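You operate a simulated robot arm through the tools that you are given. There is no shell and no other tool. Be economical: measure what you need, move in short steps, check, and stop when the job is done.

The job below is to be done with a simulated two-armed robot. You get a single attempt, and the scene is never put back.

JOB
Screw the cap back on the pale banded jug with orange cap.
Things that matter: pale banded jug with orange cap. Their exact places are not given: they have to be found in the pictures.

The check looks at the end state, three seconds after you hand in, the way a careful person would. Anything else that was tipped, shoved, dropped, spilled or broken makes it a failure. Lids that push on must go on centred and level and be pressed home; caps that screw on are set level and turned clockwise until they are tight.

ROBOT AND FRAMES
Two 7-joint arms with two-finger parallel grippers on one trunk, on a base that drives. Base frame: it is fixed to the floor where the robot stands at the start and does not move with it; the origin is under the middle of the robot, x ahead of it, y to its left, z up; the surface under the hand at the start is at about z = 500. Readings come in mm, degrees, newtons and seconds.
The left shoulder is at the start at [60, 143, 851], the right one opposite. With the tool pointing down near the work surface each hand reaches from about 100 to 700 mm from the robot's upright axis, wherever it stands, measured 20 degrees to its own side. Payload 1.57 kg a hand.
The TCP of each hand is the grasp point between the finger pads, 30 mm short of the fingertips. In the tool frame z runs along the fingers and y along their closing line. The gripper opens to 110 mm. The fingers are 24 mm wide and 12 mm thick; the gripper's body (48 by 112 mm) begins 78 mm behind the TCP.
Orientation is that of the tool frame in the base frame, as [roll, pitch, yaw] about the fixed x, y, z axes, in that order (R = Rz(yaw) Ry(pitch) Rx(roll)). With the fingers straight down and closing along the base's y, the tool's x points along the base's -x, its y along +y and its z along -z.

CONTROLS
- The arms move only by the tool move_arm. It takes "left_series", "right_series" or both (then of equal length, played together; a hand with none holds still); each is one flat list of numbers, 7 for each row, row after row: the turn, a rotation vector about the base's x, y, z in degrees, then the shift along the base's x, y, z in mm, then the closure, from 0 (fully open) to 1 (shut). In form: [ax, ay, az, x, y, z, gripper, ax, ay, az, x, y, z, gripper, ...]. A call has 1 to 20 rows; each row is the pose to reach, as a shift and turn from the pose commanded when the call began. A row lasts 0.2 s, in which the tool goes at most 50 mm and 8.6 degrees; a call with a longer step from one row to the next is refused whole, and so is a gripper value outside its range. A pose out of reach is approached as far as the arm can. The call stops where the force on the tool passes 40 N (or 10 N more than at its start, if that is more) or the arm is blocked; 0.2 s more then pass. Each finger travels about 45 mm/s and halts on what it meets, pressing with about 39 N; the grip force reading is that of the motor and also rises with nothing between the fingers. The clock runs only during rows and for 0.2 s after the last one: add rows that repeat a pose to give the fingers time. The reply holds the time, the measured pose of the TCP, the force on the tool along the base axes, the opening and the grip force, in the units named above and with some noise, with the torque about the TCP (base axes, N m) and any sound that the robot's microphone picked up, and new pictures: "show" is both (left out), scene, wrist or none (wrist: the cameras of the hands that moved).
- Cameras (640 x 400 px; columns grow to the right, rows downward): "scene" is now at [42.7, 9.9, 1453.3]; the picture's right is [0.14, -0.99, 0.00], its down [-0.80, -0.12, -0.59] and it looks along [0.58, 0.08, -0.81] (base axes); focal length 263 px, centre (320, 200). "left" rides on the left gripper at [70, -16, -141] in its tool frame; the picture's right is [0.23, 0.97, 0.00], its down [-0.86, 0.20, -0.48] and it looks along [-0.47, 0.11, 0.88] (tool axes); focal length 222 px, centre (320, 200). "right" rides on the right gripper at [70, 16, -141] in its tool frame; the picture's right is [-0.23, 0.97, 0.00], its down [-0.86, -0.20, -0.48] and it looks along [-0.47, -0.11, 0.88] (tool axes); focal length 222 px, centre (320, 200).
- raise_lower(by): slides the trunk up (or, below 0, down) by that many mm; the arms and the scene camera ride with it, the base frame stays. It gives what a move gives, with no picture.
- drive_base(legs): drives the robot by 1 to 6 legs, each [ahead, left, turn to the left] in mm, mm and degrees, along the robot's own axes; the way and the turn of a leg run together, so that a leg with both is an arc; at most 1500 mm and 180 degrees a leg. The arms and the cameras ride along, it lands a little off, and it stops where it bumps. It gives what a move gives, and a new picture of the scene camera.
- turn_head(pan, tilt): turns the head with the scene camera to pan (to the left, within 86 degrees either way) and tilt (down, from -29 to 69), counted from straight ahead of the robot. It gives what a move gives, and a new picture of the scene camera.
- point_at(camera, pixels): for up to 12 pixels [column, row] of the newest picture of that camera ("zoom" is the newest enlarged one), the place [x, y, z] in the base frame of the surface seen there, good to about 2 mm. No time passes.
- inspect(camera, box): a new picture of the part [left, top, right, bottom] of that camera's present view, enlarged. No time passes.
- job_done(): hands the job in; it is judged then, once.

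Go step by step. Measure first, check grasps and placings, and put right what went wrong. The budget is 80 turns and 260 pictures, counting those below and the enlarged ones. Unless the task says otherwise, let go and move clear before handing in.

The tools are called after "Emit:" as name(argument=value, ...) on one line, values as JSON. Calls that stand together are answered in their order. move_arm: Moves the arms, as the interface text tells. Its arguments: {"type":"object","properties":{"left_series":{"type":"array"},"right_series":{"type":"array"},"show":{"type":"string","enum":["both","scene","wrist","none"]}},"required":[]} The other tools are called the same way: raise_lower (by) slides the trunk up or down; drive_base (legs) drives the base; turn_head (pan, tilt) turns the head that bears the scene camera; point_at (camera, pixels) gives the place of the surface under pixels of a picture; inspect (camera, box) takes an enlarged picture of a part of a camera's view; job_done () hands the job in.

At the start:

```text
time_s: 0.0
left_tool_pos: [473.1, 263.5, 896.2]
left_tcp_rot: [179.9, 0.0, -180.0]
left_force: [0.7, -1.0, -0.3]
left_ft_torque: [0.02, 0.02, 0.03]
left_width: 110.2
left_grasp_force: 0.1
right_tool_pos: [497.1, -140.1, 857.8]
right_tcp_rot: [180.0, 0.0, -180.0]
right_force: [-0.7, 0.2, -0.6]
right_ft_torque: [-0.01, -0.01, 0.03]
right_width: 109.9
right_grasp_force: 0.0
trunk travel left (down, up): [-450.0, 140.0]
robot x, y, heading: [4.7, -2.0, 0.1]
head pan, tilt: [8.2, 54.0]
```

scene: 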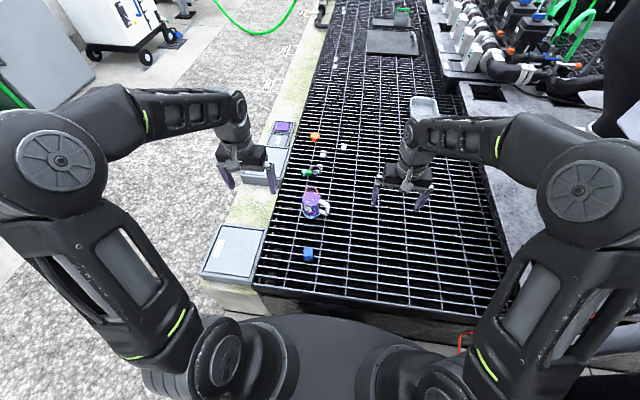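
right: 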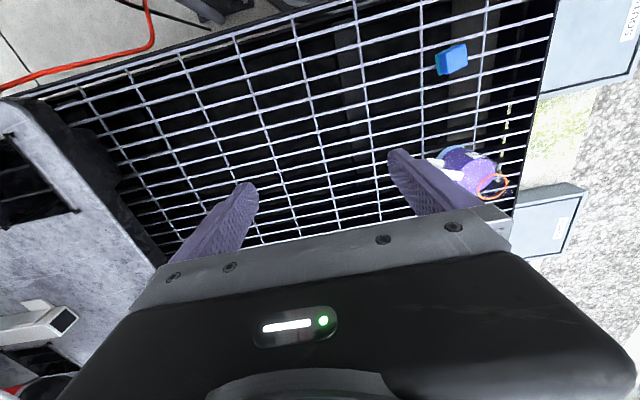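
left: 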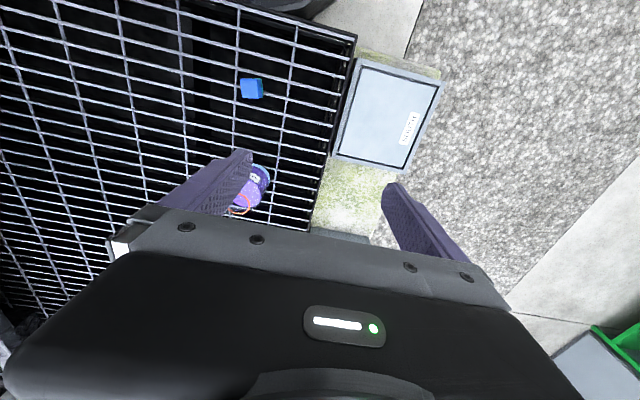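

The scene shows a cluster of items near (310,170), with an orange object at (314,136) and a purple/white thing at (312,205). I'll enlarge the area to find the jug and cap.

Emit:
inspect(camera="scene", box=[260, 110, 380, 270])

Emit:
inspect(camera="scene", box=[320, 0, 480, 120])

```text
2.50 times, centred on (320, 190) of scene
```

zoom: 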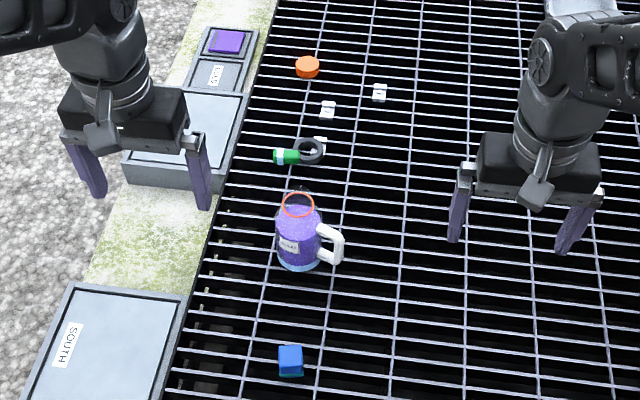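

```text
3.33 times, centred on (400, 60) of scene
```

zoom: 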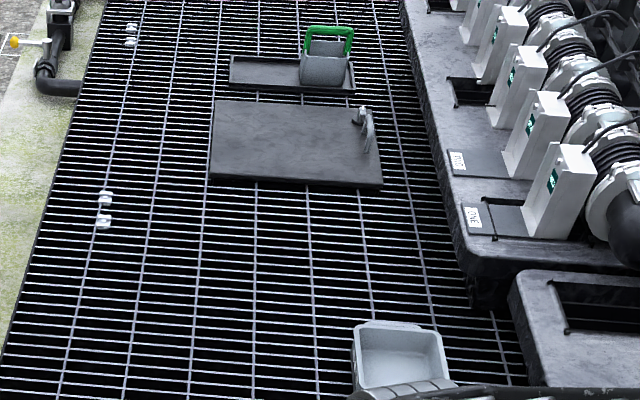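

The jug (purple contents, white handle) stands near scene (311,205), and its orange cap lies at (314,136). I'll measure both.

Emit:
point_at(camera="scene", pixels=[[314, 133], [315, 138], [310, 191], [311, 205], [311, 215], [327, 208], [308, 254], [312, 172], [340, 220], [300, 240], [323, 154], [343, 147]])

Emit:
inspect(camera="scene", box=[290, 175, 338, 225])

Emit:
inspect(camera="scene", box=[294, 122, 334, 150])

Emit:
inspect(camera="right", box=[400, 120, 540, 220])

```text
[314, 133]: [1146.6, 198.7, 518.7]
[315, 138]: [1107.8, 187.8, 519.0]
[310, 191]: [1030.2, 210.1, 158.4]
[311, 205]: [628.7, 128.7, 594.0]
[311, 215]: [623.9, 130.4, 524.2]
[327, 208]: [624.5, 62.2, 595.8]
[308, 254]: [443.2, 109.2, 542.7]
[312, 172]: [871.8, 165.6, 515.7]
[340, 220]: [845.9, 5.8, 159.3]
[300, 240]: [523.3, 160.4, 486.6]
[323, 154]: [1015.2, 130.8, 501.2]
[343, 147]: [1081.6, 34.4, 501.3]
```

```text
8.00 times, centred on (314, 200) of scene
```

zoom: 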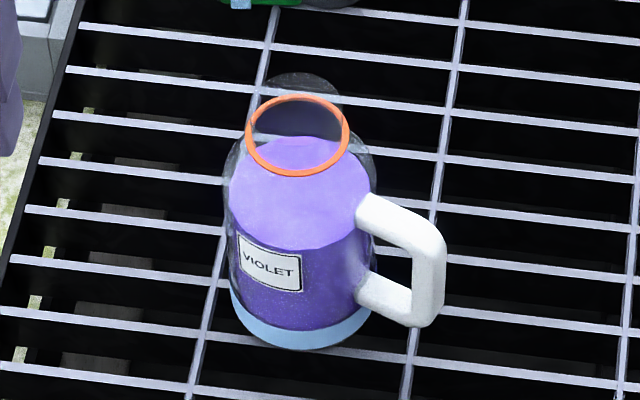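

```text
14.29 times, centred on (314, 136) of scene
```

zoom: 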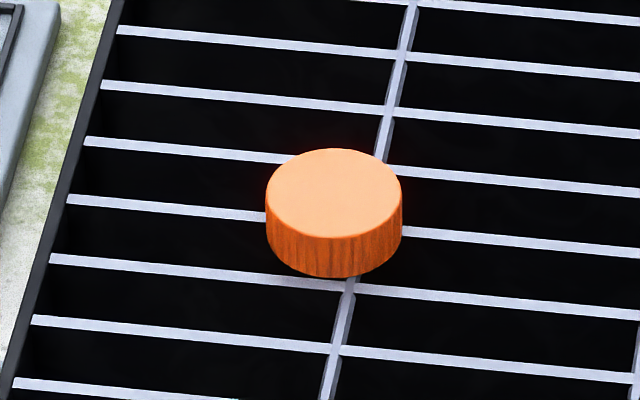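

```text
4.00 times, centred on (470, 170) of right
```

zoom: 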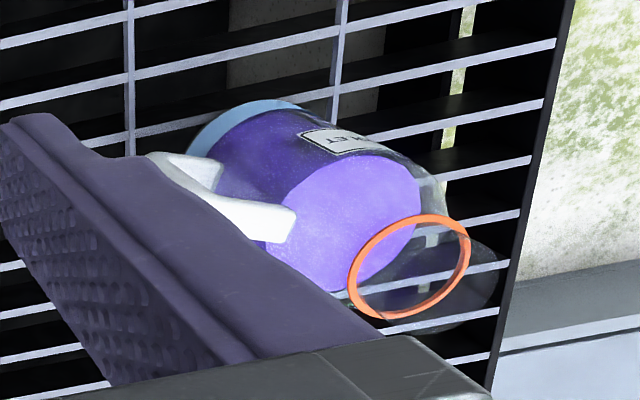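

The cap at about (1125,193) is out of reach from here, and the jug is at (625,130). I'll look left to see whether I can drive along the left aisle.

Emit:
turn_head(pan=60, tilt=40)

Emit:
turn_head(pan=30, tilt=35)

```text
time_s: 1.2
left_tool_pos: [472.7, 261.8, 897.5]
left_tcp_rot: [-179.9, -0.1, -180.0]
left_force: [0.3, -0.5, -0.2]
left_ft_torque: [-0.01, 0.0, -0.01]
left_width: 110.0
left_grasp_force: 0.1
right_tool_pos: [497.7, -140.6, 857.5]
right_tcp_rot: [-180.0, -0.1, -179.9]
right_force: [0.5, -0.2, 0.7]
right_ft_torque: [0.02, 0.0, 0.01]
right_width: 109.9
right_grasp_force: 0.1
trunk travel left (down, up): [-450.0, 140.0]
robot x, y, heading: [0.1, 0.4, -0.0]
head pan, tilt: [60.0, 40.0]
```

scene: 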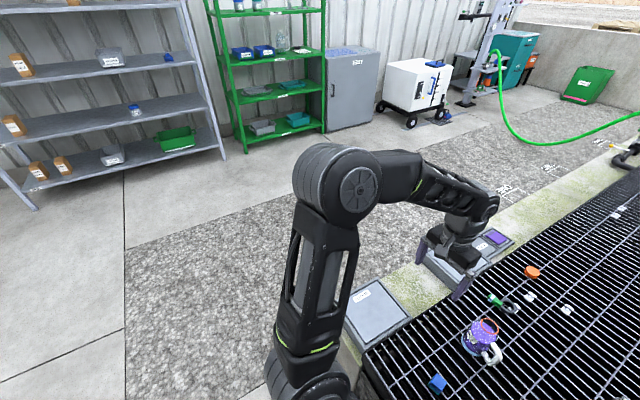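

```text
time_s: 2.1
left_tool_pos: [472.5, 264.3, 895.7]
left_tcp_rot: [180.0, 0.0, 179.9]
left_force: [-0.3, 0.1, 1.5]
left_ft_torque: [0.03, 0.0, 0.01]
left_width: 109.8
left_grasp_force: 0.0
right_tool_pos: [496.9, -139.9, 857.0]
right_tcp_rot: [-179.9, 0.0, -180.0]
right_force: [0.3, 0.0, 0.2]
right_ft_torque: [0.0, 0.01, -0.01]
right_width: 109.7
right_grasp_force: 0.1
trunk travel left (down, up): [-450.0, 140.0]
robot x, y, heading: [-0.4, 3.1, 0.4]
head pan, tilt: [30.0, 35.0]
```

scene: 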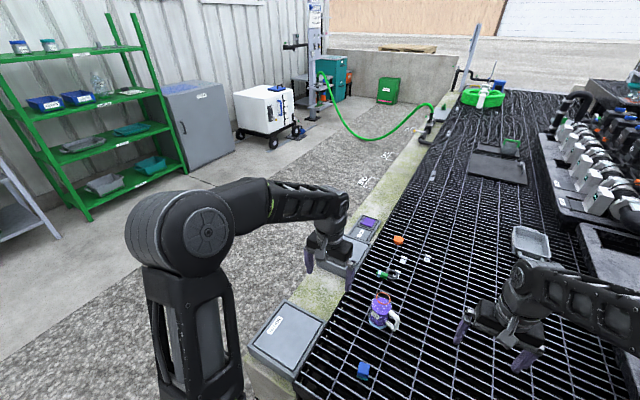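

The aisle on the left is clear and wide. I'll measure the ledge, the boxes and the floor.

Emit:
point_at(camera="scene", pixels=[[250, 340], [290, 300], [300, 318], [310, 278], [345, 258], [366, 222], [362, 195], [245, 265], [180, 170], [250, 145], [376, 180], [330, 275]])

```text
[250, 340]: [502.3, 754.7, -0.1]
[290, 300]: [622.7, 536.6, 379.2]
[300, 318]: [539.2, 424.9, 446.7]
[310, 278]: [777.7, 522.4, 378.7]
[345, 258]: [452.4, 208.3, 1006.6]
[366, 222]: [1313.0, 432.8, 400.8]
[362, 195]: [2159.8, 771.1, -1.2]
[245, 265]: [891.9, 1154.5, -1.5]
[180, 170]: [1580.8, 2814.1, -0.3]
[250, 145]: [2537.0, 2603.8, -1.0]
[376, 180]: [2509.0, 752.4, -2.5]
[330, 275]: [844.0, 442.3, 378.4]
```

The aisle has a clear floor and the ledge's outer edge is around y≈540. I'll drive left, ahead, and turn to face the bench near the cap.

Emit:
drive_base(legs=[[0, 1000, 0], [985, 0, 0], [0, 0, -90]])

Emit:
turn_head(pan=0, tilt=60)

```text
time_s: 15.8
left_tool_pos: [1231.3, 465.3, 896.2]
left_tcp_rot: [-180.0, 0.0, 87.1]
left_force: [-0.7, 0.2, 0.3]
left_ft_torque: [0.01, 0.04, -0.01]
left_width: 110.1
left_grasp_force: 0.1
right_tool_pos: [825.4, 463.7, 857.7]
right_tcp_rot: [-180.0, 0.0, 87.1]
right_force: [0.1, 1.1, 0.1]
right_ft_torque: [0.04, 0.01, 0.0]
right_width: 110.1
right_grasp_force: 0.0
trunk travel left (down, up): [-450.0, 140.0]
robot x, y, heading: [995.7, 948.9, -92.5]
head pan, tilt: [30.0, 35.0]
```

scene: 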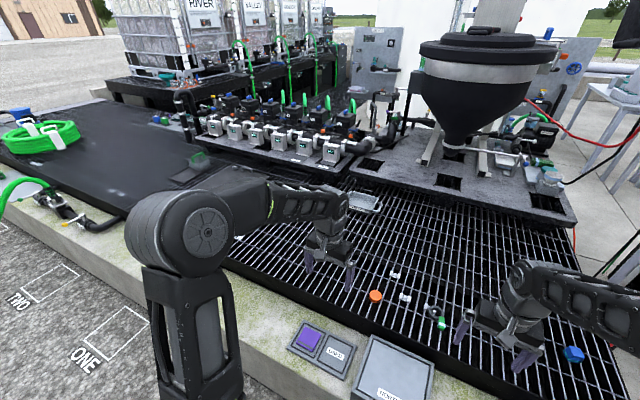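

```text
time_s: 16.8
left_tool_pos: [1230.2, 465.9, 897.4]
left_tcp_rot: [-179.9, 0.1, 87.2]
left_force: [-0.5, 0.2, -0.5]
left_ft_torque: [0.02, 0.0, 0.01]
left_width: 110.3
left_grasp_force: 0.0
right_tool_pos: [826.4, 462.0, 856.2]
right_tcp_rot: [179.9, 0.0, 87.1]
right_force: [0.1, 0.4, -0.7]
right_ft_torque: [0.0, -0.03, 0.0]
right_width: 109.8
right_grasp_force: 0.1
trunk travel left (down, up): [-450.0, 140.0]
robot x, y, heading: [994.0, 953.3, -92.8]
head pan, tilt: [0.0, 60.0]
```

scene: 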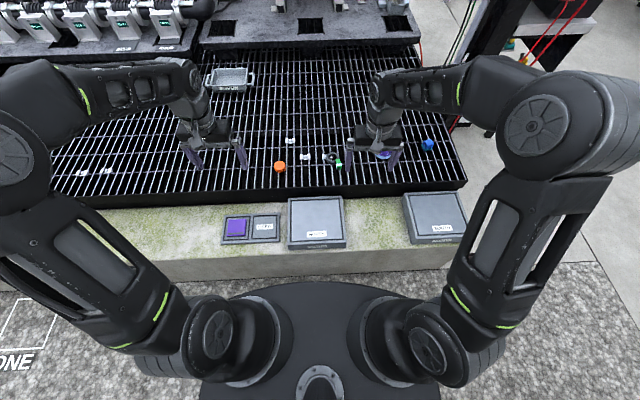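

I'm now facing the bench; the cap is at (279,166). I'll measure the ledge edge, boxes, cap, jug and the robot's own front edge.

Emit:
point_at(camera="scene", pixels=[[279, 164], [280, 171], [237, 226], [316, 205], [316, 235], [320, 247], [320, 285], [435, 210], [380, 300], [320, 190], [270, 300], [265, 227]])

Emit:
inspect(camera="scene", box=[240, 120, 460, 260])

```text
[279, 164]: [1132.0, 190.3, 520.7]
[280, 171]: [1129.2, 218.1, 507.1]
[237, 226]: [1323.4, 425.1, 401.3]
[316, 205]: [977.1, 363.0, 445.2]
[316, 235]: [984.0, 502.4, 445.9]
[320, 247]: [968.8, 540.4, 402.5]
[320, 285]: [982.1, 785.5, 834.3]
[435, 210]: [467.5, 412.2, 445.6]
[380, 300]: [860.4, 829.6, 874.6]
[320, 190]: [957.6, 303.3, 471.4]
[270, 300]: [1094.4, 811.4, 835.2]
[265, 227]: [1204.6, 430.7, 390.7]
```

```text
2.86 times, centred on (350, 190) of scene
```

zoom: 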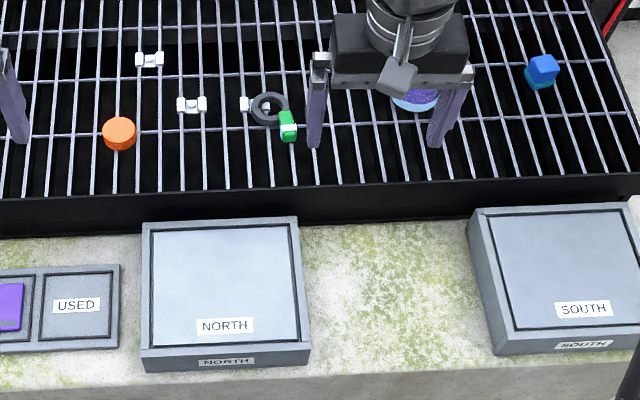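

The cap centre is about (1131,193) with its top at z≈521, and the ledge edge is at y≈585. I'll creep 90 mm ahead, straighten, and lower the trunk for more reach.

Emit:
drive_base(legs=[[90, 0, 2.7]])

Emit:
raise_lower(by=-120)

```text
time_s: 17.9
left_tool_pos: [1251.9, 387.1, 895.4]
left_tcp_rot: [180.0, -0.1, 89.9]
left_force: [-0.8, -0.6, -0.6]
left_ft_torque: [0.06, -0.02, 0.0]
left_width: 110.1
left_grasp_force: 0.2
right_tool_pos: [849.0, 363.6, 855.3]
right_tcp_rot: [-180.0, -0.2, 89.9]
right_force: [-0.3, -0.2, -0.4]
right_ft_torque: [-0.01, -0.02, -0.01]
right_width: 109.9
right_grasp_force: 0.0
trunk travel left (down, up): [-450.0, 140.0]
robot x, y, heading: [989.7, 860.7, -90.0]
head pan, tilt: [0.0, 60.0]
```

scene: 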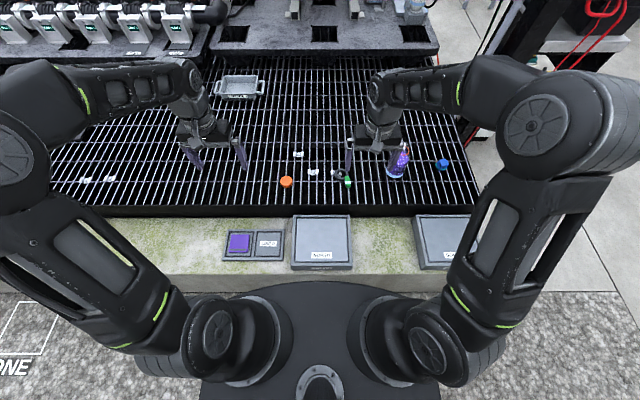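

```text
time_s: 19.4
left_tool_pos: [1251.8, 387.1, 777.1]
left_tcp_rot: [-180.0, -0.1, 90.0]
left_force: [0.4, -0.6, 0.0]
left_ft_torque: [-0.02, 0.0, -0.03]
left_width: 109.8
left_grasp_force: 0.1
right_tool_pos: [848.3, 363.6, 735.6]
right_tcp_rot: [180.0, 0.0, 90.0]
right_force: [0.0, 0.2, -0.4]
right_ft_torque: [0.0, -0.02, 0.01]
right_width: 109.7
right_grasp_force: 0.0
trunk travel left (down, up): [-330.0, 260.0]
robot x, y, heading: [989.8, 859.2, -90.2]
head pan, tilt: [0.0, 60.0]
```

Left hand is at (1252,387,777). I'll move it above the cap at z≈610 and look.

Emit:
move_arm(left_series=[0, 0, 0, -24, -39, -30, 0, 0, 0, 0, -48, -78, -60, 0, 0, 0, 0, -72, -117, -90, 0, 0, 0, 0, -96, -156, -120, 0, 0, 0, 0, -121, -194, -165, 0, 0, 0, 0, -121, -194, -165, 0])

```text
refused: row 1 steps farther than a row can; nothing moved
```

Emit:
move_arm(left_series=[0, 0, 0, -17, -28, -23, 0, 0, 0, 0, -34, -56, -46, 0, 0, 0, 0, -51, -84, -69, 0, 0, 0, 0, -68, -112, -92, 0, 0, 0, 0, -85, -140, -115, 0, 0, 0, 0, -102, -168, -138, 0, 0, 0, 0, -121, -194, -162, 0, 0, 0, 0, -121, -194, -162, 0])

```text
time_s: 21.2
left_tool_pos: [1130.6, 188.1, 612.5]
left_tcp_rot: [-180.0, -0.2, 89.9]
left_force: [0.4, 0.0, -0.8]
left_ft_torque: [0.0, 0.01, 0.0]
left_width: 110.0
left_grasp_force: 0.1
right_tool_pos: [847.7, 364.4, 736.7]
right_tcp_rot: [180.0, 0.0, 89.9]
right_force: [-0.4, 0.6, -0.3]
right_ft_torque: [0.0, 0.02, 0.0]
right_width: 109.8
right_grasp_force: 0.1
trunk travel left (down, up): [-330.0, 260.0]
robot x, y, heading: [989.3, 860.4, -90.2]
head pan, tilt: [0.0, 60.0]
```

scene: 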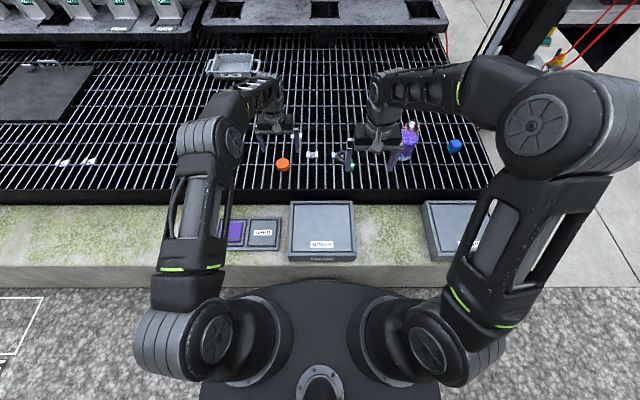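
left: 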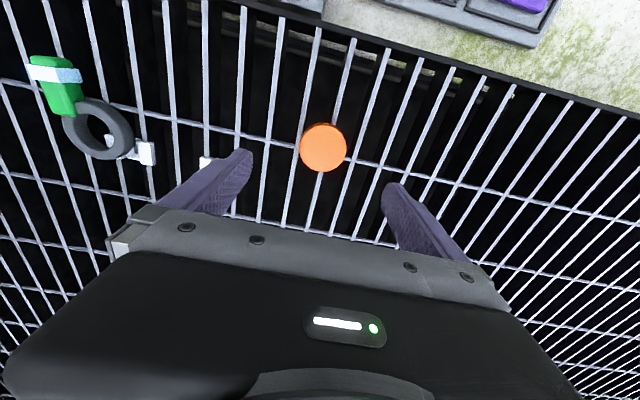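

The cap shows at (323,148) in the left camera; I'll measure its centre and width precisely.

Emit:
point_at(camera="left", pixels=[[323, 148], [303, 148], [344, 147], [323, 128], [323, 165], [360, 160], [290, 110], [40, 90]])

Emit:
inspect(camera="left", box=[270, 110, 370, 180])

```text
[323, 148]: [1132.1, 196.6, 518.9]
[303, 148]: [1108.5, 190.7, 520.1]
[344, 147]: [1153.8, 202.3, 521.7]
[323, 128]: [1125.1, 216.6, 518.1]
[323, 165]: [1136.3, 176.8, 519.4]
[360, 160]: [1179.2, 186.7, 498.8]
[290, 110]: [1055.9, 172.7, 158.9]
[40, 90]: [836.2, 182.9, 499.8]
```

```text
5.71 times, centred on (320, 145) of left
```

zoom: 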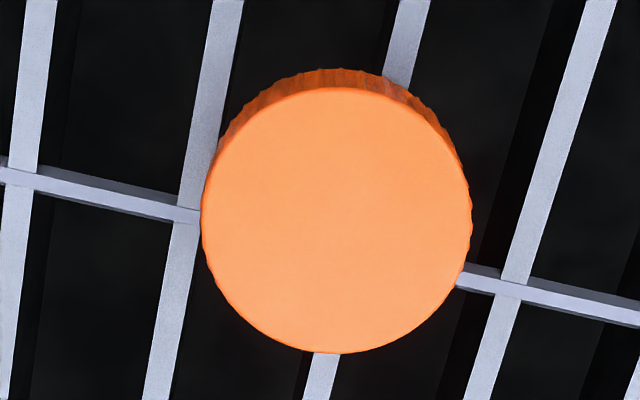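

The cap is 48 mm across, centred at about (1131,196), top at 520. I'll descend so the fingertips stay just above the grate, then close.

Emit:
move_arm(left_series=[0, 0, 0, 0, 7, -25, 0, 0, 0, 0, 0, 7, -50, 0, 0, 0, 0, 0, 7, -68, 0, 0, 0, 0, 0, 7, -79, 0, 0, 0, 0, 0, 7, -79, 0], show="wrist")

```text
time_s: 22.4
left_tool_pos: [1132.5, 199.6, 534.4]
left_tcp_rot: [180.0, 0.0, 89.9]
left_force: [-0.9, -0.8, 0.5]
left_ft_torque: [0.01, 0.02, 0.01]
left_width: 110.1
left_grasp_force: 0.0
right_tool_pos: [847.6, 364.9, 736.6]
right_tcp_rot: [-180.0, 0.1, 89.9]
right_force: [-0.1, 1.2, 0.0]
right_ft_torque: [-0.03, -0.03, 0.01]
right_width: 109.9
right_grasp_force: 0.1
trunk travel left (down, up): [-330.0, 260.0]
robot x, y, heading: [993.7, 859.6, -90.0]
head pan, tilt: [0.0, 60.0]
```

left: 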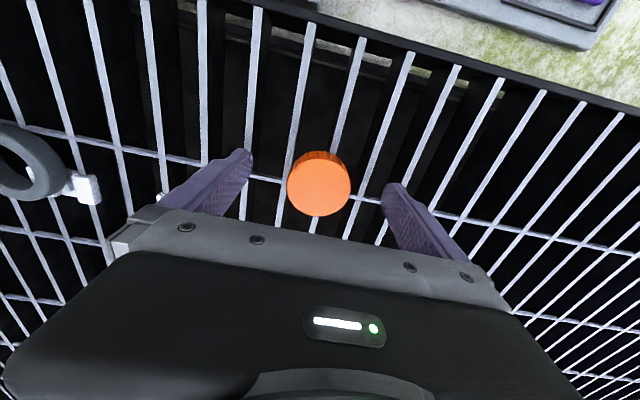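

Tips are at about z=504, straddling the cap. Closing.

Emit:
move_arm(left_series=[0, 0, 0, 0, 0, 0, 0.3, 0, 0, 0, 0, 0, 0, 0.6, 0, 0, 0, 0, 0, 0, 0.9, 0, 0, 0, 0, 0, 0, 0.9, 0, 0, 0, 0, 0, 0, 0.9], show="wrist")

```text
time_s: 23.6
left_tool_pos: [1132.2, 199.0, 536.2]
left_tcp_rot: [-180.0, 0.1, 89.8]
left_force: [-0.8, 0.7, 0.4]
left_ft_torque: [-0.02, -0.01, 0.0]
left_width: 51.6
left_grasp_force: 25.4
right_tool_pos: [847.9, 363.4, 736.7]
right_tcp_rot: [-179.9, 0.0, 89.9]
right_force: [0.3, -0.8, -0.1]
right_ft_torque: [-0.02, -0.03, -0.01]
right_width: 110.0
right_grasp_force: 0.2
trunk travel left (down, up): [-330.0, 260.0]
robot x, y, heading: [987.3, 863.3, -90.0]
head pan, tilt: [0.0, 60.0]
```

left: 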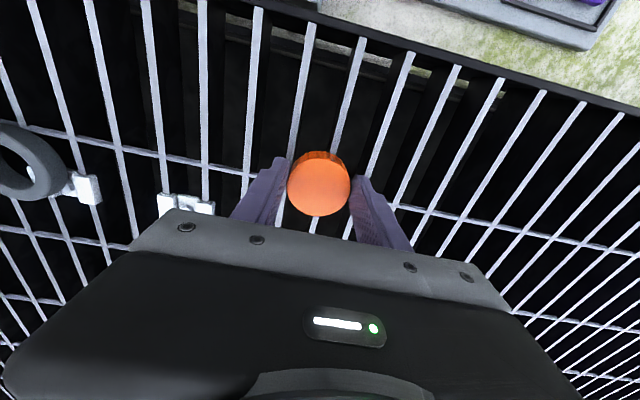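

The cap is well centred and gripped (51.6 mm opening). Lift.

Emit:
move_arm(left_series=[0, 0, 0, 0, 0, 0, 1, 0, 0, 0, 0, 0, 0, 1, 0, 0, 0, 0, 0, 10, 1, 0, 0, 0, 0, 0, 40, 1, 0, 0, 0, 0, 0, 80, 1, 0, 0, 0, 0, 0, 120, 1, 0, 0, 0, 0, 0, 160, 1, 0, 0, 0, 0, 30, 200, 1, 0, 0, 0, 0, 60, 230, 1, 0, 0, 0, 0, 90, 250, 1])

```text
time_s: 25.8
left_tool_pos: [1127.1, 294.2, 785.0]
left_tcp_rot: [180.0, -0.1, 89.8]
left_force: [0.2, 0.0, -0.7]
left_ft_torque: [0.0, -0.01, -0.01]
left_width: 51.2
left_grasp_force: 39.0
right_tool_pos: [848.0, 365.5, 737.3]
right_tcp_rot: [180.0, 0.0, 89.9]
right_force: [-0.6, -0.1, -0.2]
right_ft_torque: [0.02, -0.01, -0.03]
right_width: 110.0
right_grasp_force: 0.0
trunk travel left (down, up): [-330.0, 260.0]
robot x, y, heading: [988.2, 862.2, -89.9]
head pan, tilt: [0.0, 60.0]
```

scene: 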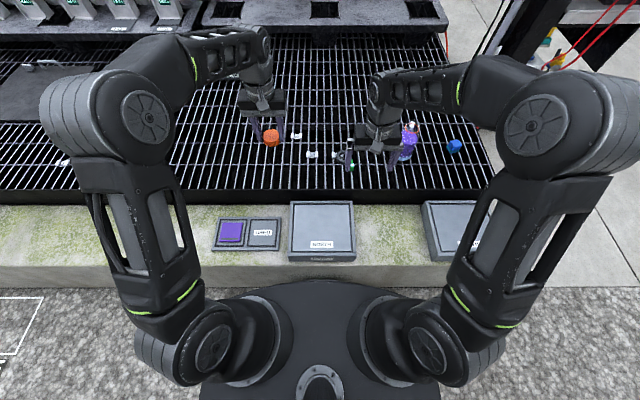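
left: 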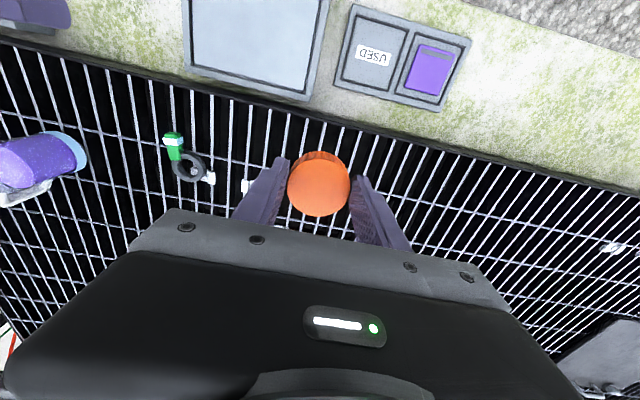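

The cap is securely held at 51 mm. I'll raise the trunk back up, then drive back around to the front of the bench, facing the jug.

Emit:
raise_lower(by=120)

Emit:
drive_base(legs=[[-140, 0, 0], [0, 0, 90], [-990, 0, 0], [0, -920, 0]])

Emit:
turn_head(pan=5, tilt=55)

```text
time_s: 27.3
left_tool_pos: [1128.6, 293.8, 905.1]
left_tcp_rot: [180.0, 0.0, 89.9]
left_force: [0.1, -0.2, -0.1]
left_ft_torque: [-0.01, 0.01, -0.01]
left_width: 51.0
left_grasp_force: 38.4
right_tool_pos: [847.7, 363.5, 857.8]
right_tcp_rot: [-179.9, 0.0, 89.9]
right_force: [0.3, 0.2, -0.7]
right_ft_torque: [-0.01, 0.0, 0.01]
right_width: 110.3
right_grasp_force: 0.0
trunk travel left (down, up): [-450.0, 140.0]
robot x, y, heading: [986.2, 861.6, -89.9]
head pan, tilt: [0.0, 60.0]
```

```text
time_s: 41.4
left_tool_pos: [592.7, 221.9, 904.6]
left_tcp_rot: [180.0, 0.0, 179.6]
left_force: [-0.8, -1.7, 0.0]
left_ft_torque: [0.05, -0.02, -0.01]
left_width: 50.8
left_grasp_force: 38.9
right_tool_pos: [518.8, -57.6, 856.9]
right_tcp_rot: [-179.8, 0.0, 179.5]
right_force: [0.5, 0.2, 0.4]
right_ft_torque: [0.01, -0.04, 0.02]
right_width: 109.7
right_grasp_force: 0.0
trunk travel left (down, up): [-450.0, 140.0]
robot x, y, heading: [23.7, 81.0, -0.4]
head pan, tilt: [0.0, 60.0]
```

scene: 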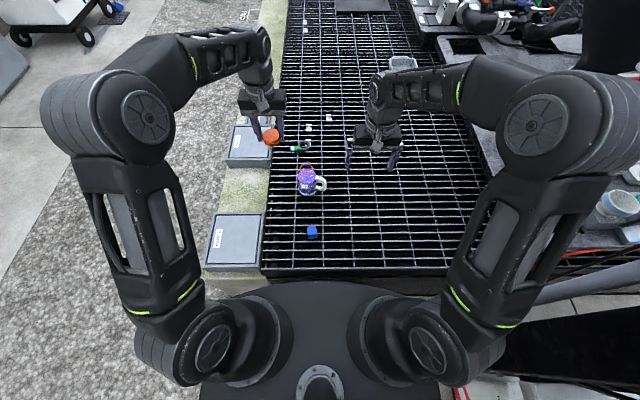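

```text
time_s: 42.1
left_tool_pos: [591.1, 221.6, 904.5]
left_tcp_rot: [-180.0, 0.0, 179.7]
left_force: [0.0, 0.1, -0.2]
left_ft_torque: [-0.01, 0.01, -0.03]
left_width: 50.9
left_grasp_force: 39.3
right_tool_pos: [519.7, -58.1, 856.7]
right_tcp_rot: [180.0, -0.1, 179.6]
right_force: [0.4, 1.4, 0.2]
right_ft_torque: [-0.01, -0.03, -0.02]
right_width: 110.0
right_grasp_force: 0.0
trunk travel left (down, up): [-450.0, 140.0]
robot x, y, heading: [26.7, 87.8, -0.4]
head pan, tilt: [5.0, 55.0]
```

scene: 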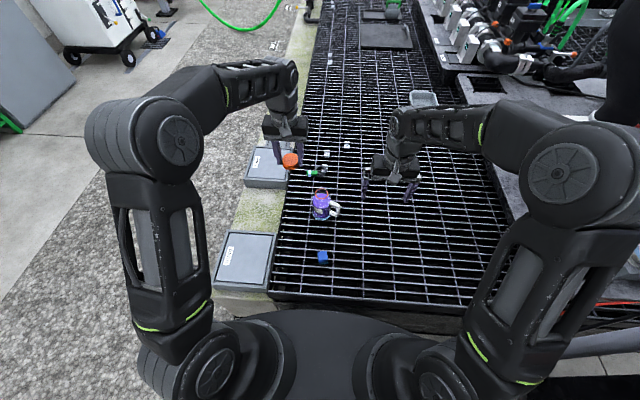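

Back at the front, cap still held. Now a close zoom on the jug to measure its mouth and handle.

Emit:
inspect(camera="scene", box=[300, 180, 348, 228])

```text
8.33 times, centred on (324, 204) of scene
```

zoom: 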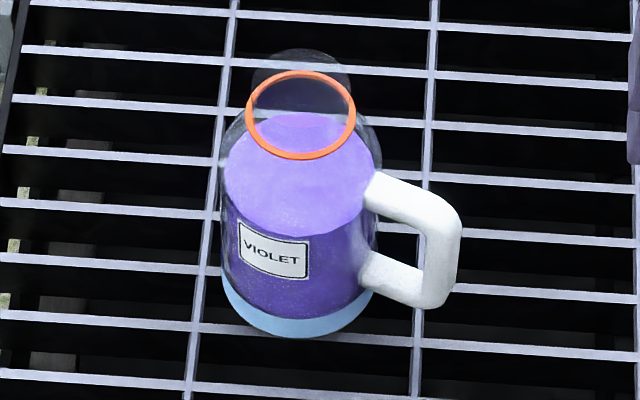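

Emit:
point_at(camera="zoom", pixels=[[249, 115], [353, 115], [300, 74], [300, 156], [300, 53], [395, 190], [442, 215], [440, 260], [435, 300], [390, 285], [225, 200], [296, 330]])

Emit:
inspect(camera="left", box=[0, 0, 320, 200])

Emit:
inspect(camera="right", box=[320, 0, 640, 200])

```text
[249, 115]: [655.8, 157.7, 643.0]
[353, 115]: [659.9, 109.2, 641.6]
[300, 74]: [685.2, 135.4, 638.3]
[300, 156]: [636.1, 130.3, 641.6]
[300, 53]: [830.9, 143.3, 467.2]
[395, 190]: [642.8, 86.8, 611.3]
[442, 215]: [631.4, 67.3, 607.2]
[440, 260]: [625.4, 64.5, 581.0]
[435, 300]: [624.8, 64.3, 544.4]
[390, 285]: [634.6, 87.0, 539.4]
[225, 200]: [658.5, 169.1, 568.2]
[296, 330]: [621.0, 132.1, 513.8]
```

```text
2.00 times, centred on (160, 100) of left
```

zoom: 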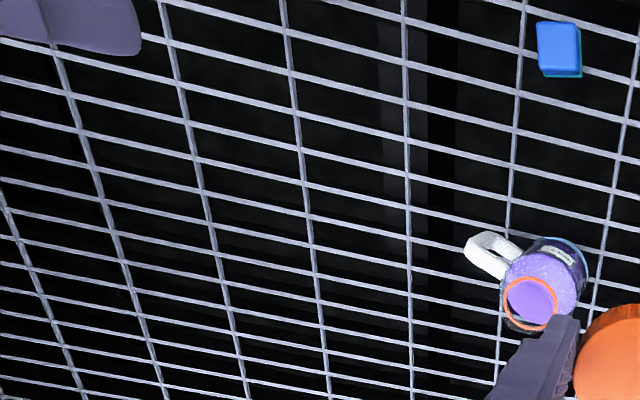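

```text
2.00 times, centred on (480, 100) of right
```

zoom: 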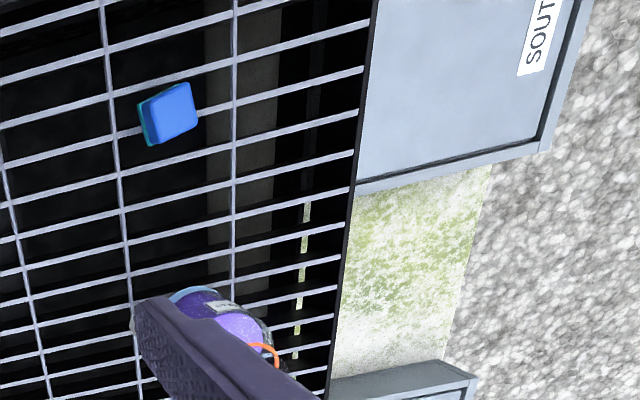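

The jug axis is about (660,133), collar at z≈641 with a clear neck rising to ~660. The handle's vertical bar is near (635,66,578). I'll hold the handle with the right hand from the right side; first yaw that hand by −107.5° while staying high.

Emit:
move_arm(right_series=[0, 0, -8.27, 6, -2, -4, 0, 0, 0, -16.54, 12, -4, -8, 0, 0, 0, -24.8, 18, -6, -12, 0, 0, 0, -33.1, 24, -8, -16, 0, 0, 0, -41.35, 30, -10, -20, 0, 0, 0, -49.6, 36, -12, -24, 0, 0, 0, -57.9, 42, -14, -28, 0, 0, 0, -66.2, 48, -16, -32, 0, 0, 0, -74.4, 54, -18, -36, 0, 0, 0, -82.7, 60, -20, -40, 0, 0, 0, -91, 66, -20, -44, 0, 0, 0, -99.2, 70, -20, -48, 0, 0, 0, -107.5, 70, -20, -50, 0, 0, 0, -107.5, 70, -20, -50, 0])

```text
time_s: 45.1
left_tool_pos: [591.6, 222.3, 905.3]
left_tcp_rot: [-180.0, -0.1, 179.6]
left_force: [0.9, -0.6, 0.9]
left_ft_torque: [0.0, 0.0, 0.0]
left_width: 50.8
left_grasp_force: 38.8
right_tool_pos: [589.5, -78.1, 806.7]
right_tcp_rot: [180.0, 0.1, 72.1]
right_force: [0.2, -1.0, 0.5]
right_ft_torque: [-0.03, -0.03, 0.0]
right_width: 110.1
right_grasp_force: 0.1
trunk travel left (down, up): [-450.0, 140.0]
robot x, y, heading: [23.0, 87.8, -0.4]
head pan, tilt: [5.0, 55.0]
```

scene: 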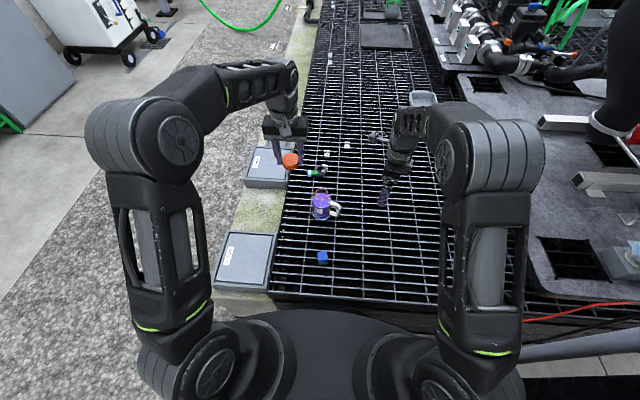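
right: 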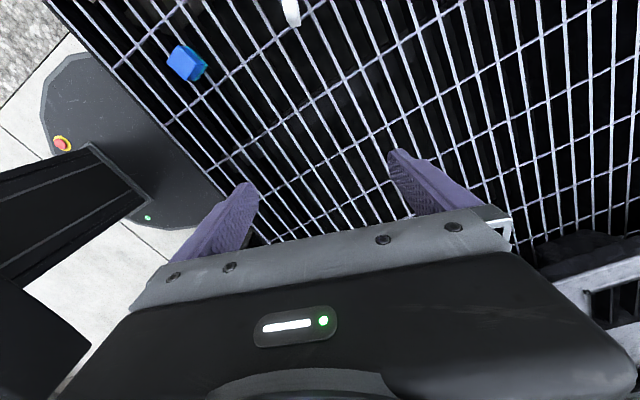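

Yaw reached. Now pitch the right hand 60° toward the jug while descending to a staging point beside the handle.

Emit:
move_arm(right_series=[7.14, -2.29, 0, 1, 4, -20, 0, 14.3, -4.6, 0, 2, 8, -40, 0, 21.4, -6.9, 0, 4, 12, -60, 0, 28.6, -9.2, 0, 5, 16, -80, 0, 35.7, -11.4, 0, 6, 20, -100, 0, 42.8, -13.7, 0, 8, 24, -120, 0, 50, -16, 0, 9, 28, -140, 0, 57.1, -18.3, 0, 10, 33, -157, 0, 57.1, -18.3, 0, 10, 33, -157, 0])

```text
time_s: 47.1
left_tool_pos: [592.0, 222.9, 905.6]
left_tcp_rot: [-179.9, 0.1, 179.6]
left_force: [-0.2, -0.7, -0.5]
left_ft_torque: [0.0, 0.02, 0.0]
left_width: 51.0
left_grasp_force: 39.2
right_tool_pos: [597.0, -43.2, 648.5]
right_tcp_rot: [-179.7, -60.2, 71.9]
right_force: [-0.3, -0.7, 0.0]
right_ft_torque: [0.03, 0.0, 0.01]
right_width: 109.9
right_grasp_force: 0.1
trunk travel left (down, up): [-450.0, 140.0]
robot x, y, heading: [25.1, 88.1, -0.4]
head pan, tilt: [5.0, 55.0]
```

scene: 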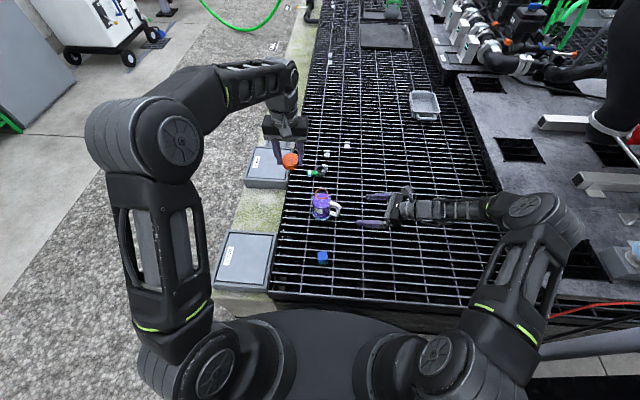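
right: 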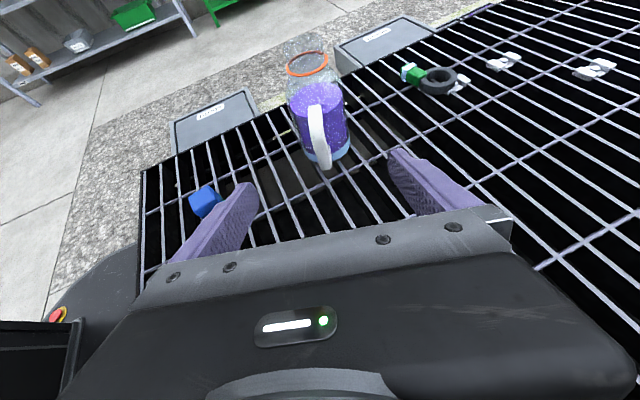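

The handle faces the right hand squarely, at (320,140) in its camera. I'll zoom and measure it.

Emit:
inspect(camera="right", box=[270, 30, 370, 180])

Emit:
point_at(camera="right", pixels=[[317, 110], [319, 125], [322, 140], [325, 155], [326, 164], [313, 135], [330, 135], [290, 70], [325, 65], [305, 76]])

```text
2.67 times, centred on (320, 105) of right
```

zoom: 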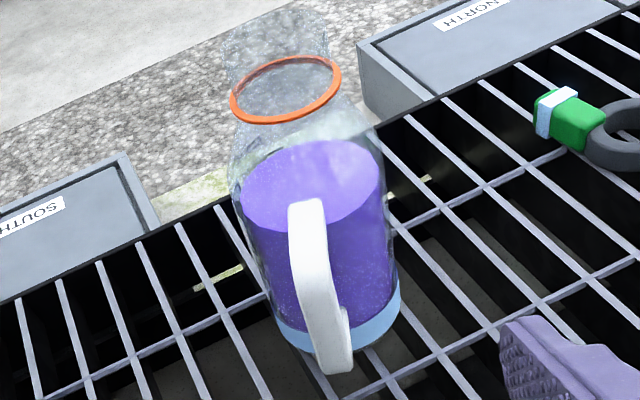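

```text
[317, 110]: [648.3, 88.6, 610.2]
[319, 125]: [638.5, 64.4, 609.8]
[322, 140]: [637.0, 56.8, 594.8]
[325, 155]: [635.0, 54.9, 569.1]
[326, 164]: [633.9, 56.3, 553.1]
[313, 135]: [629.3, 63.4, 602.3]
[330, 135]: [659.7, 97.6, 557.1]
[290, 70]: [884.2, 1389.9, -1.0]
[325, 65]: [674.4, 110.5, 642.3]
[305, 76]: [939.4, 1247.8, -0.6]
```

The handle bar centre is about (638,62,578), outer face y≈55. Approaching along the tool axis to 75% and checking.

Emit:
move_arm(right_series=[0, 0, 0, 8, 20, -13, 0, 0, 0, 0, 16, 40, -26, 0, 0, 0, 0, 24, 60, -40, 0, 0, 0, 0, 30, 74, -50, 0, 0, 0, 0, 30, 74, -50, 0], show="wrist")

```text
time_s: 48.3
left_tool_pos: [592.3, 222.7, 905.1]
left_tcp_rot: [-180.0, 0.0, 179.7]
left_force: [-0.9, -0.3, -0.3]
left_ft_torque: [0.0, 0.02, -0.01]
left_width: 50.7
left_grasp_force: 39.1
right_tool_pos: [630.0, 30.5, 600.1]
right_tcp_rot: [-179.7, -60.0, 72.0]
right_force: [0.3, 0.1, 0.2]
right_ft_torque: [-0.01, 0.01, 0.01]
right_width: 109.9
right_grasp_force: 0.1
trunk travel left (down, up): [-450.0, 140.0]
robot x, y, heading: [23.7, 85.2, -0.5]
head pan, tilt: [5.0, 55.0]
```

right: 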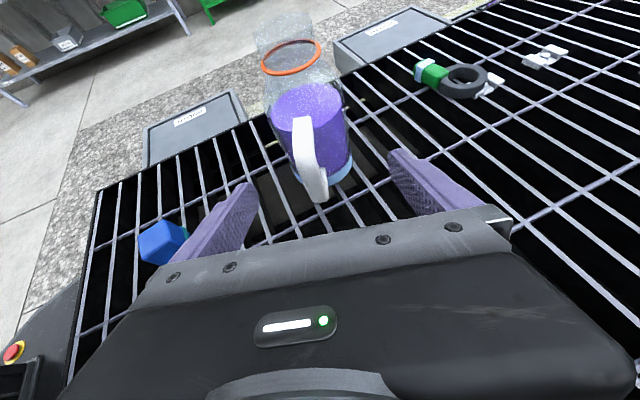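

Aligned within ~2 mm laterally. Advance the last 30 mm and close gently onto the handle.

Emit:
move_arm(right_series=[0, 0, 0, 3, 12, -9, 0, 0, 0, 0, 6, 25, -18, 0, 0, 0, 0, 6, 25, -18, 0.3, 0, 0, 0, 6, 25, -18, 0.6, 0, 0, 0, 6, 25, -18, 0.75, 0, 0, 0, 6, 25, -18, 0.75, 0, 0, 0, 6, 25, -18, 0.75], show="wrist")

```text
time_s: 49.9
left_tool_pos: [592.2, 222.1, 904.8]
left_tcp_rot: [179.9, 0.0, 179.6]
left_force: [0.1, -0.9, 0.5]
left_ft_torque: [0.0, -0.02, 0.02]
left_width: 50.8
left_grasp_force: 39.2
right_tool_pos: [636.9, 53.5, 582.6]
right_tcp_rot: [-179.8, -60.1, 71.9]
right_force: [0.0, -0.1, -0.1]
right_ft_torque: [-0.02, 0.01, 0.01]
right_width: 27.5
right_grasp_force: 0.1
trunk travel left (down, up): [-450.0, 140.0]
robot x, y, heading: [24.9, 90.4, -0.2]
head pan, tilt: [5.0, 55.0]
```

right: 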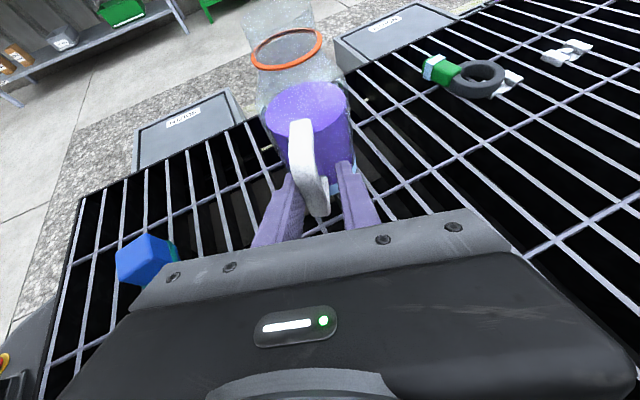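

Emit:
inspect(camera="right", box=[240, 60, 400, 240])

```text
2.22 times, centred on (320, 150) of right
```

zoom: 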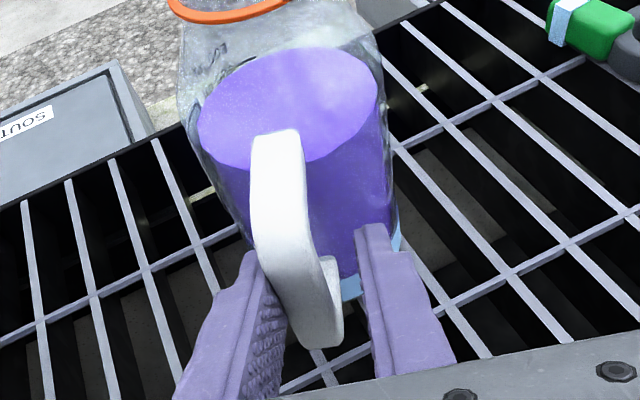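

The handle is nearer the left-hand finger of the picture, so I'll shift about 4 mm that way and close fully.

Emit:
move_arm(right_series=[0, 0, 0, -3.8, 1.2, 0, 0.75, 0, 0, 0, -3.8, 1.2, 0, 0.82, 0, 0, 0, -3.8, 1.2, 0, 0.88, 0, 0, 0, -3.8, 1.2, 0, 1, 0, 0, 0, -3.8, 1.2, 0, 1, 0, 0, 0, -3.8, 1.2, 0, 1])

Emit:
inspect(camera="right", box=[240, 0, 400, 240])

Emit:
inspect(camera="scene", box=[296, 180, 360, 228])

```text
time_s: 51.3
left_tool_pos: [591.8, 221.9, 903.6]
left_tcp_rot: [-179.9, 0.1, 179.5]
left_force: [-0.2, -0.6, 0.1]
left_ft_torque: [0.02, 0.01, 0.01]
left_width: 51.1
left_grasp_force: 39.2
right_tool_pos: [633.6, 55.6, 581.9]
right_tcp_rot: [-179.6, -60.0, 71.9]
right_force: [-0.4, 1.0, -0.9]
right_ft_torque: [0.02, -0.13, -0.02]
right_width: 11.7
right_grasp_force: 29.4
trunk travel left (down, up): [-450.0, 140.0]
robot x, y, heading: [23.9, 84.2, -0.2]
head pan, tilt: [5.0, 55.0]
```

scene: 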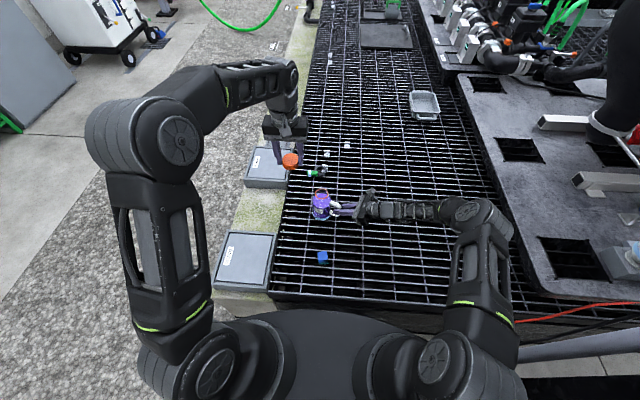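
right: 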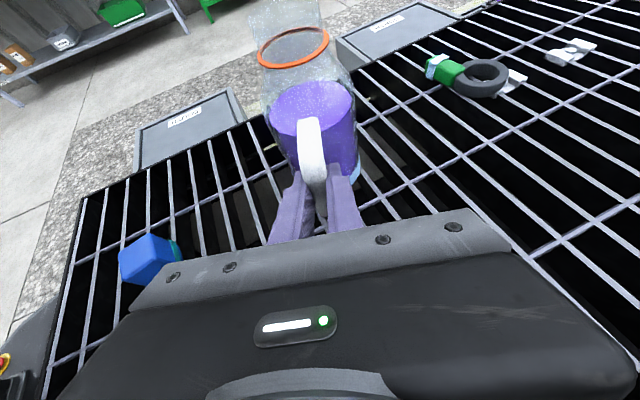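

```text
1.67 times, centred on (320, 120) of right
```

zoom: 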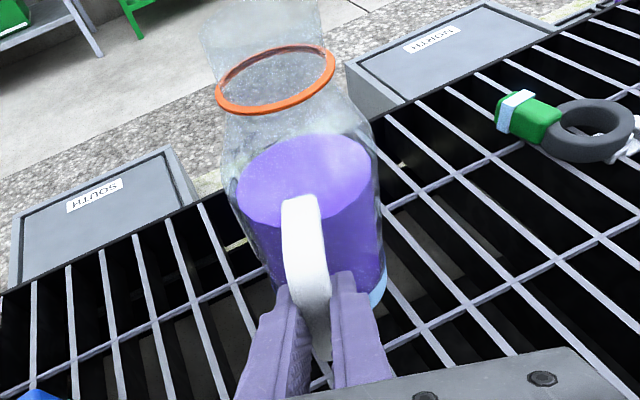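

```text
8.33 times, centred on (328, 204) of scene
```

zoom: 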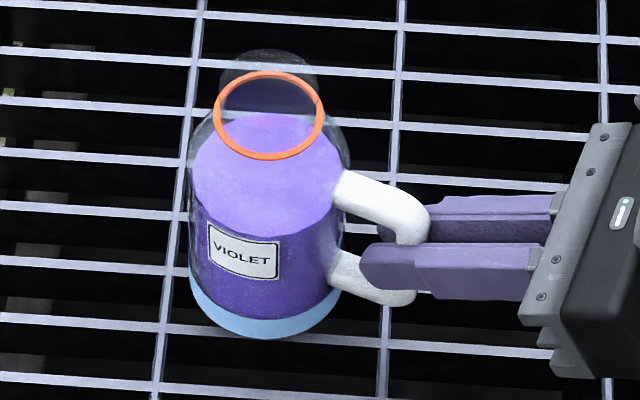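

The handle is gripped firmly and the jug still stands upright. Re-measuring the collar ring for the new axis.

Emit:
point_at(camera="zoom", pixels=[[217, 116], [322, 116], [268, 75], [268, 157], [230, 88], [308, 146], [232, 146], [306, 87], [190, 210], [265, 333]])

Emit:
point_at(camera="right", pixels=[[258, 56], [328, 40], [265, 67], [320, 55], [300, 64], [280, 35], [310, 31]])

```text
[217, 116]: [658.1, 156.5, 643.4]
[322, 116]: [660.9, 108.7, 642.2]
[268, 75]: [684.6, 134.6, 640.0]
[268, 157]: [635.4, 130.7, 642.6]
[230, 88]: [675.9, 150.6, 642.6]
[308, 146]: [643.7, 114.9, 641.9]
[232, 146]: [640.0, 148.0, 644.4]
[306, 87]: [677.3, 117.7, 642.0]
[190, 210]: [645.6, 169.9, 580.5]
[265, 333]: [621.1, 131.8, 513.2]
```

```text
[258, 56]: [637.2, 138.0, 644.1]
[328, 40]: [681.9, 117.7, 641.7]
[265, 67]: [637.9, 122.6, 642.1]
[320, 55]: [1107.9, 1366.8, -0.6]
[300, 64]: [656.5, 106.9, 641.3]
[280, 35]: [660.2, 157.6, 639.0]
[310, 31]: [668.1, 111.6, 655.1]
```

Collar centre is about (659.5,132.7), top z≈643. Now I'll swing the left hand above the mouth, pre-rotated +85° (counter-clockwise) so there is room to turn clockwise.

Emit:
move_arm(left_series=[0, 0, 8.5, 6, -8, -8, 1, 0, 0, 17, 12, -16, -16, 1, 0, 0, 25.5, 18, -24, -28, 1, 0, 0, 34, 26, -34, -42, 1, 0, 0, 42.5, 34, -44, -56, 1, 0, 0, 51, 42, -54, -72, 1, 0, 0, 59.5, 49, -64, -88, 1, 0, 0, 68, 56, -74, -104, 1, 0, 0, 76.5, 63, -83, -120, 1, 0, 0, 85, 67.5, -89, -135, 1, 0, 0, 85, 67.5, -89, -135, 1])

```text
time_s: 53.7
left_tool_pos: [659.5, 132.9, 770.8]
left_tcp_rot: [180.0, 0.0, -95.3]
left_force: [-1.1, -0.2, -0.4]
left_ft_torque: [-0.01, 0.0, -0.01]
left_width: 50.9
left_grasp_force: 38.7
right_tool_pos: [632.4, 56.6, 582.7]
right_tcp_rot: [-179.7, -60.0, 71.8]
right_force: [0.0, -0.9, 1.1]
right_ft_torque: [0.02, -0.13, 0.02]
right_width: 11.7
right_grasp_force: 29.3
trunk travel left (down, up): [-450.0, 140.0]
robot x, y, heading: [20.3, 83.6, -0.5]
head pan, tilt: [5.0, 55.0]
```

scene: 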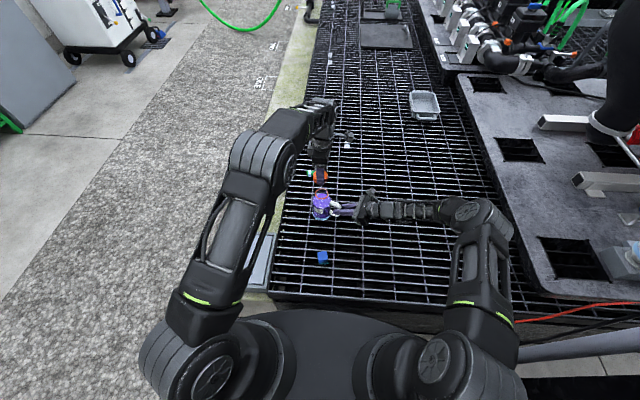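
left: 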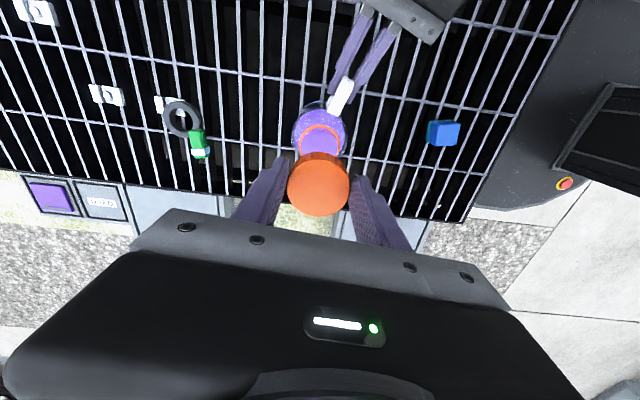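

Reached. Zoom on the held cap and collar from the left camera to measure alignment.

Emit:
inspect(camera="left", box=[270, 90, 370, 225])

Emit:
inspect(camera="scene", box=[296, 150, 346, 225])

```text
2.96 times, centred on (320, 158) of left
```

zoom: 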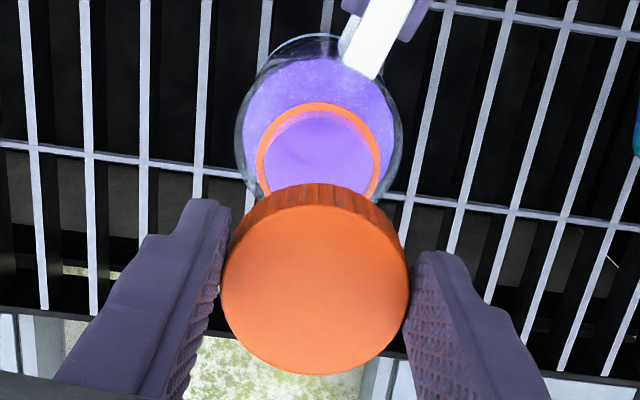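

```text
5.33 times, centred on (321, 188) of scene
```

zoom: 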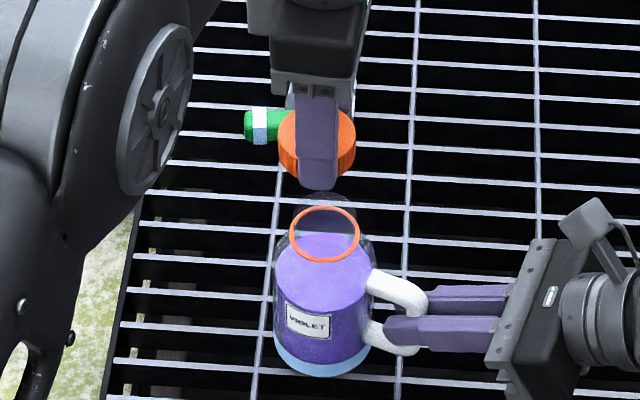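

Emit:
point_at(camera="left", pixels=[[289, 187], [347, 187], [318, 162], [318, 214], [300, 168], [337, 168], [299, 206], [337, 206], [318, 188], [319, 126]])

```text
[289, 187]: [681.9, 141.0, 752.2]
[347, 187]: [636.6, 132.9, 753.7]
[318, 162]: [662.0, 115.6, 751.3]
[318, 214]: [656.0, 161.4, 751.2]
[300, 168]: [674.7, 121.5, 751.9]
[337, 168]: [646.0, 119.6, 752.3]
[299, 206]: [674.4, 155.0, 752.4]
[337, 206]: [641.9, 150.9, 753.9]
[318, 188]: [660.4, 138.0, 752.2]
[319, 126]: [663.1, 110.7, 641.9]
```

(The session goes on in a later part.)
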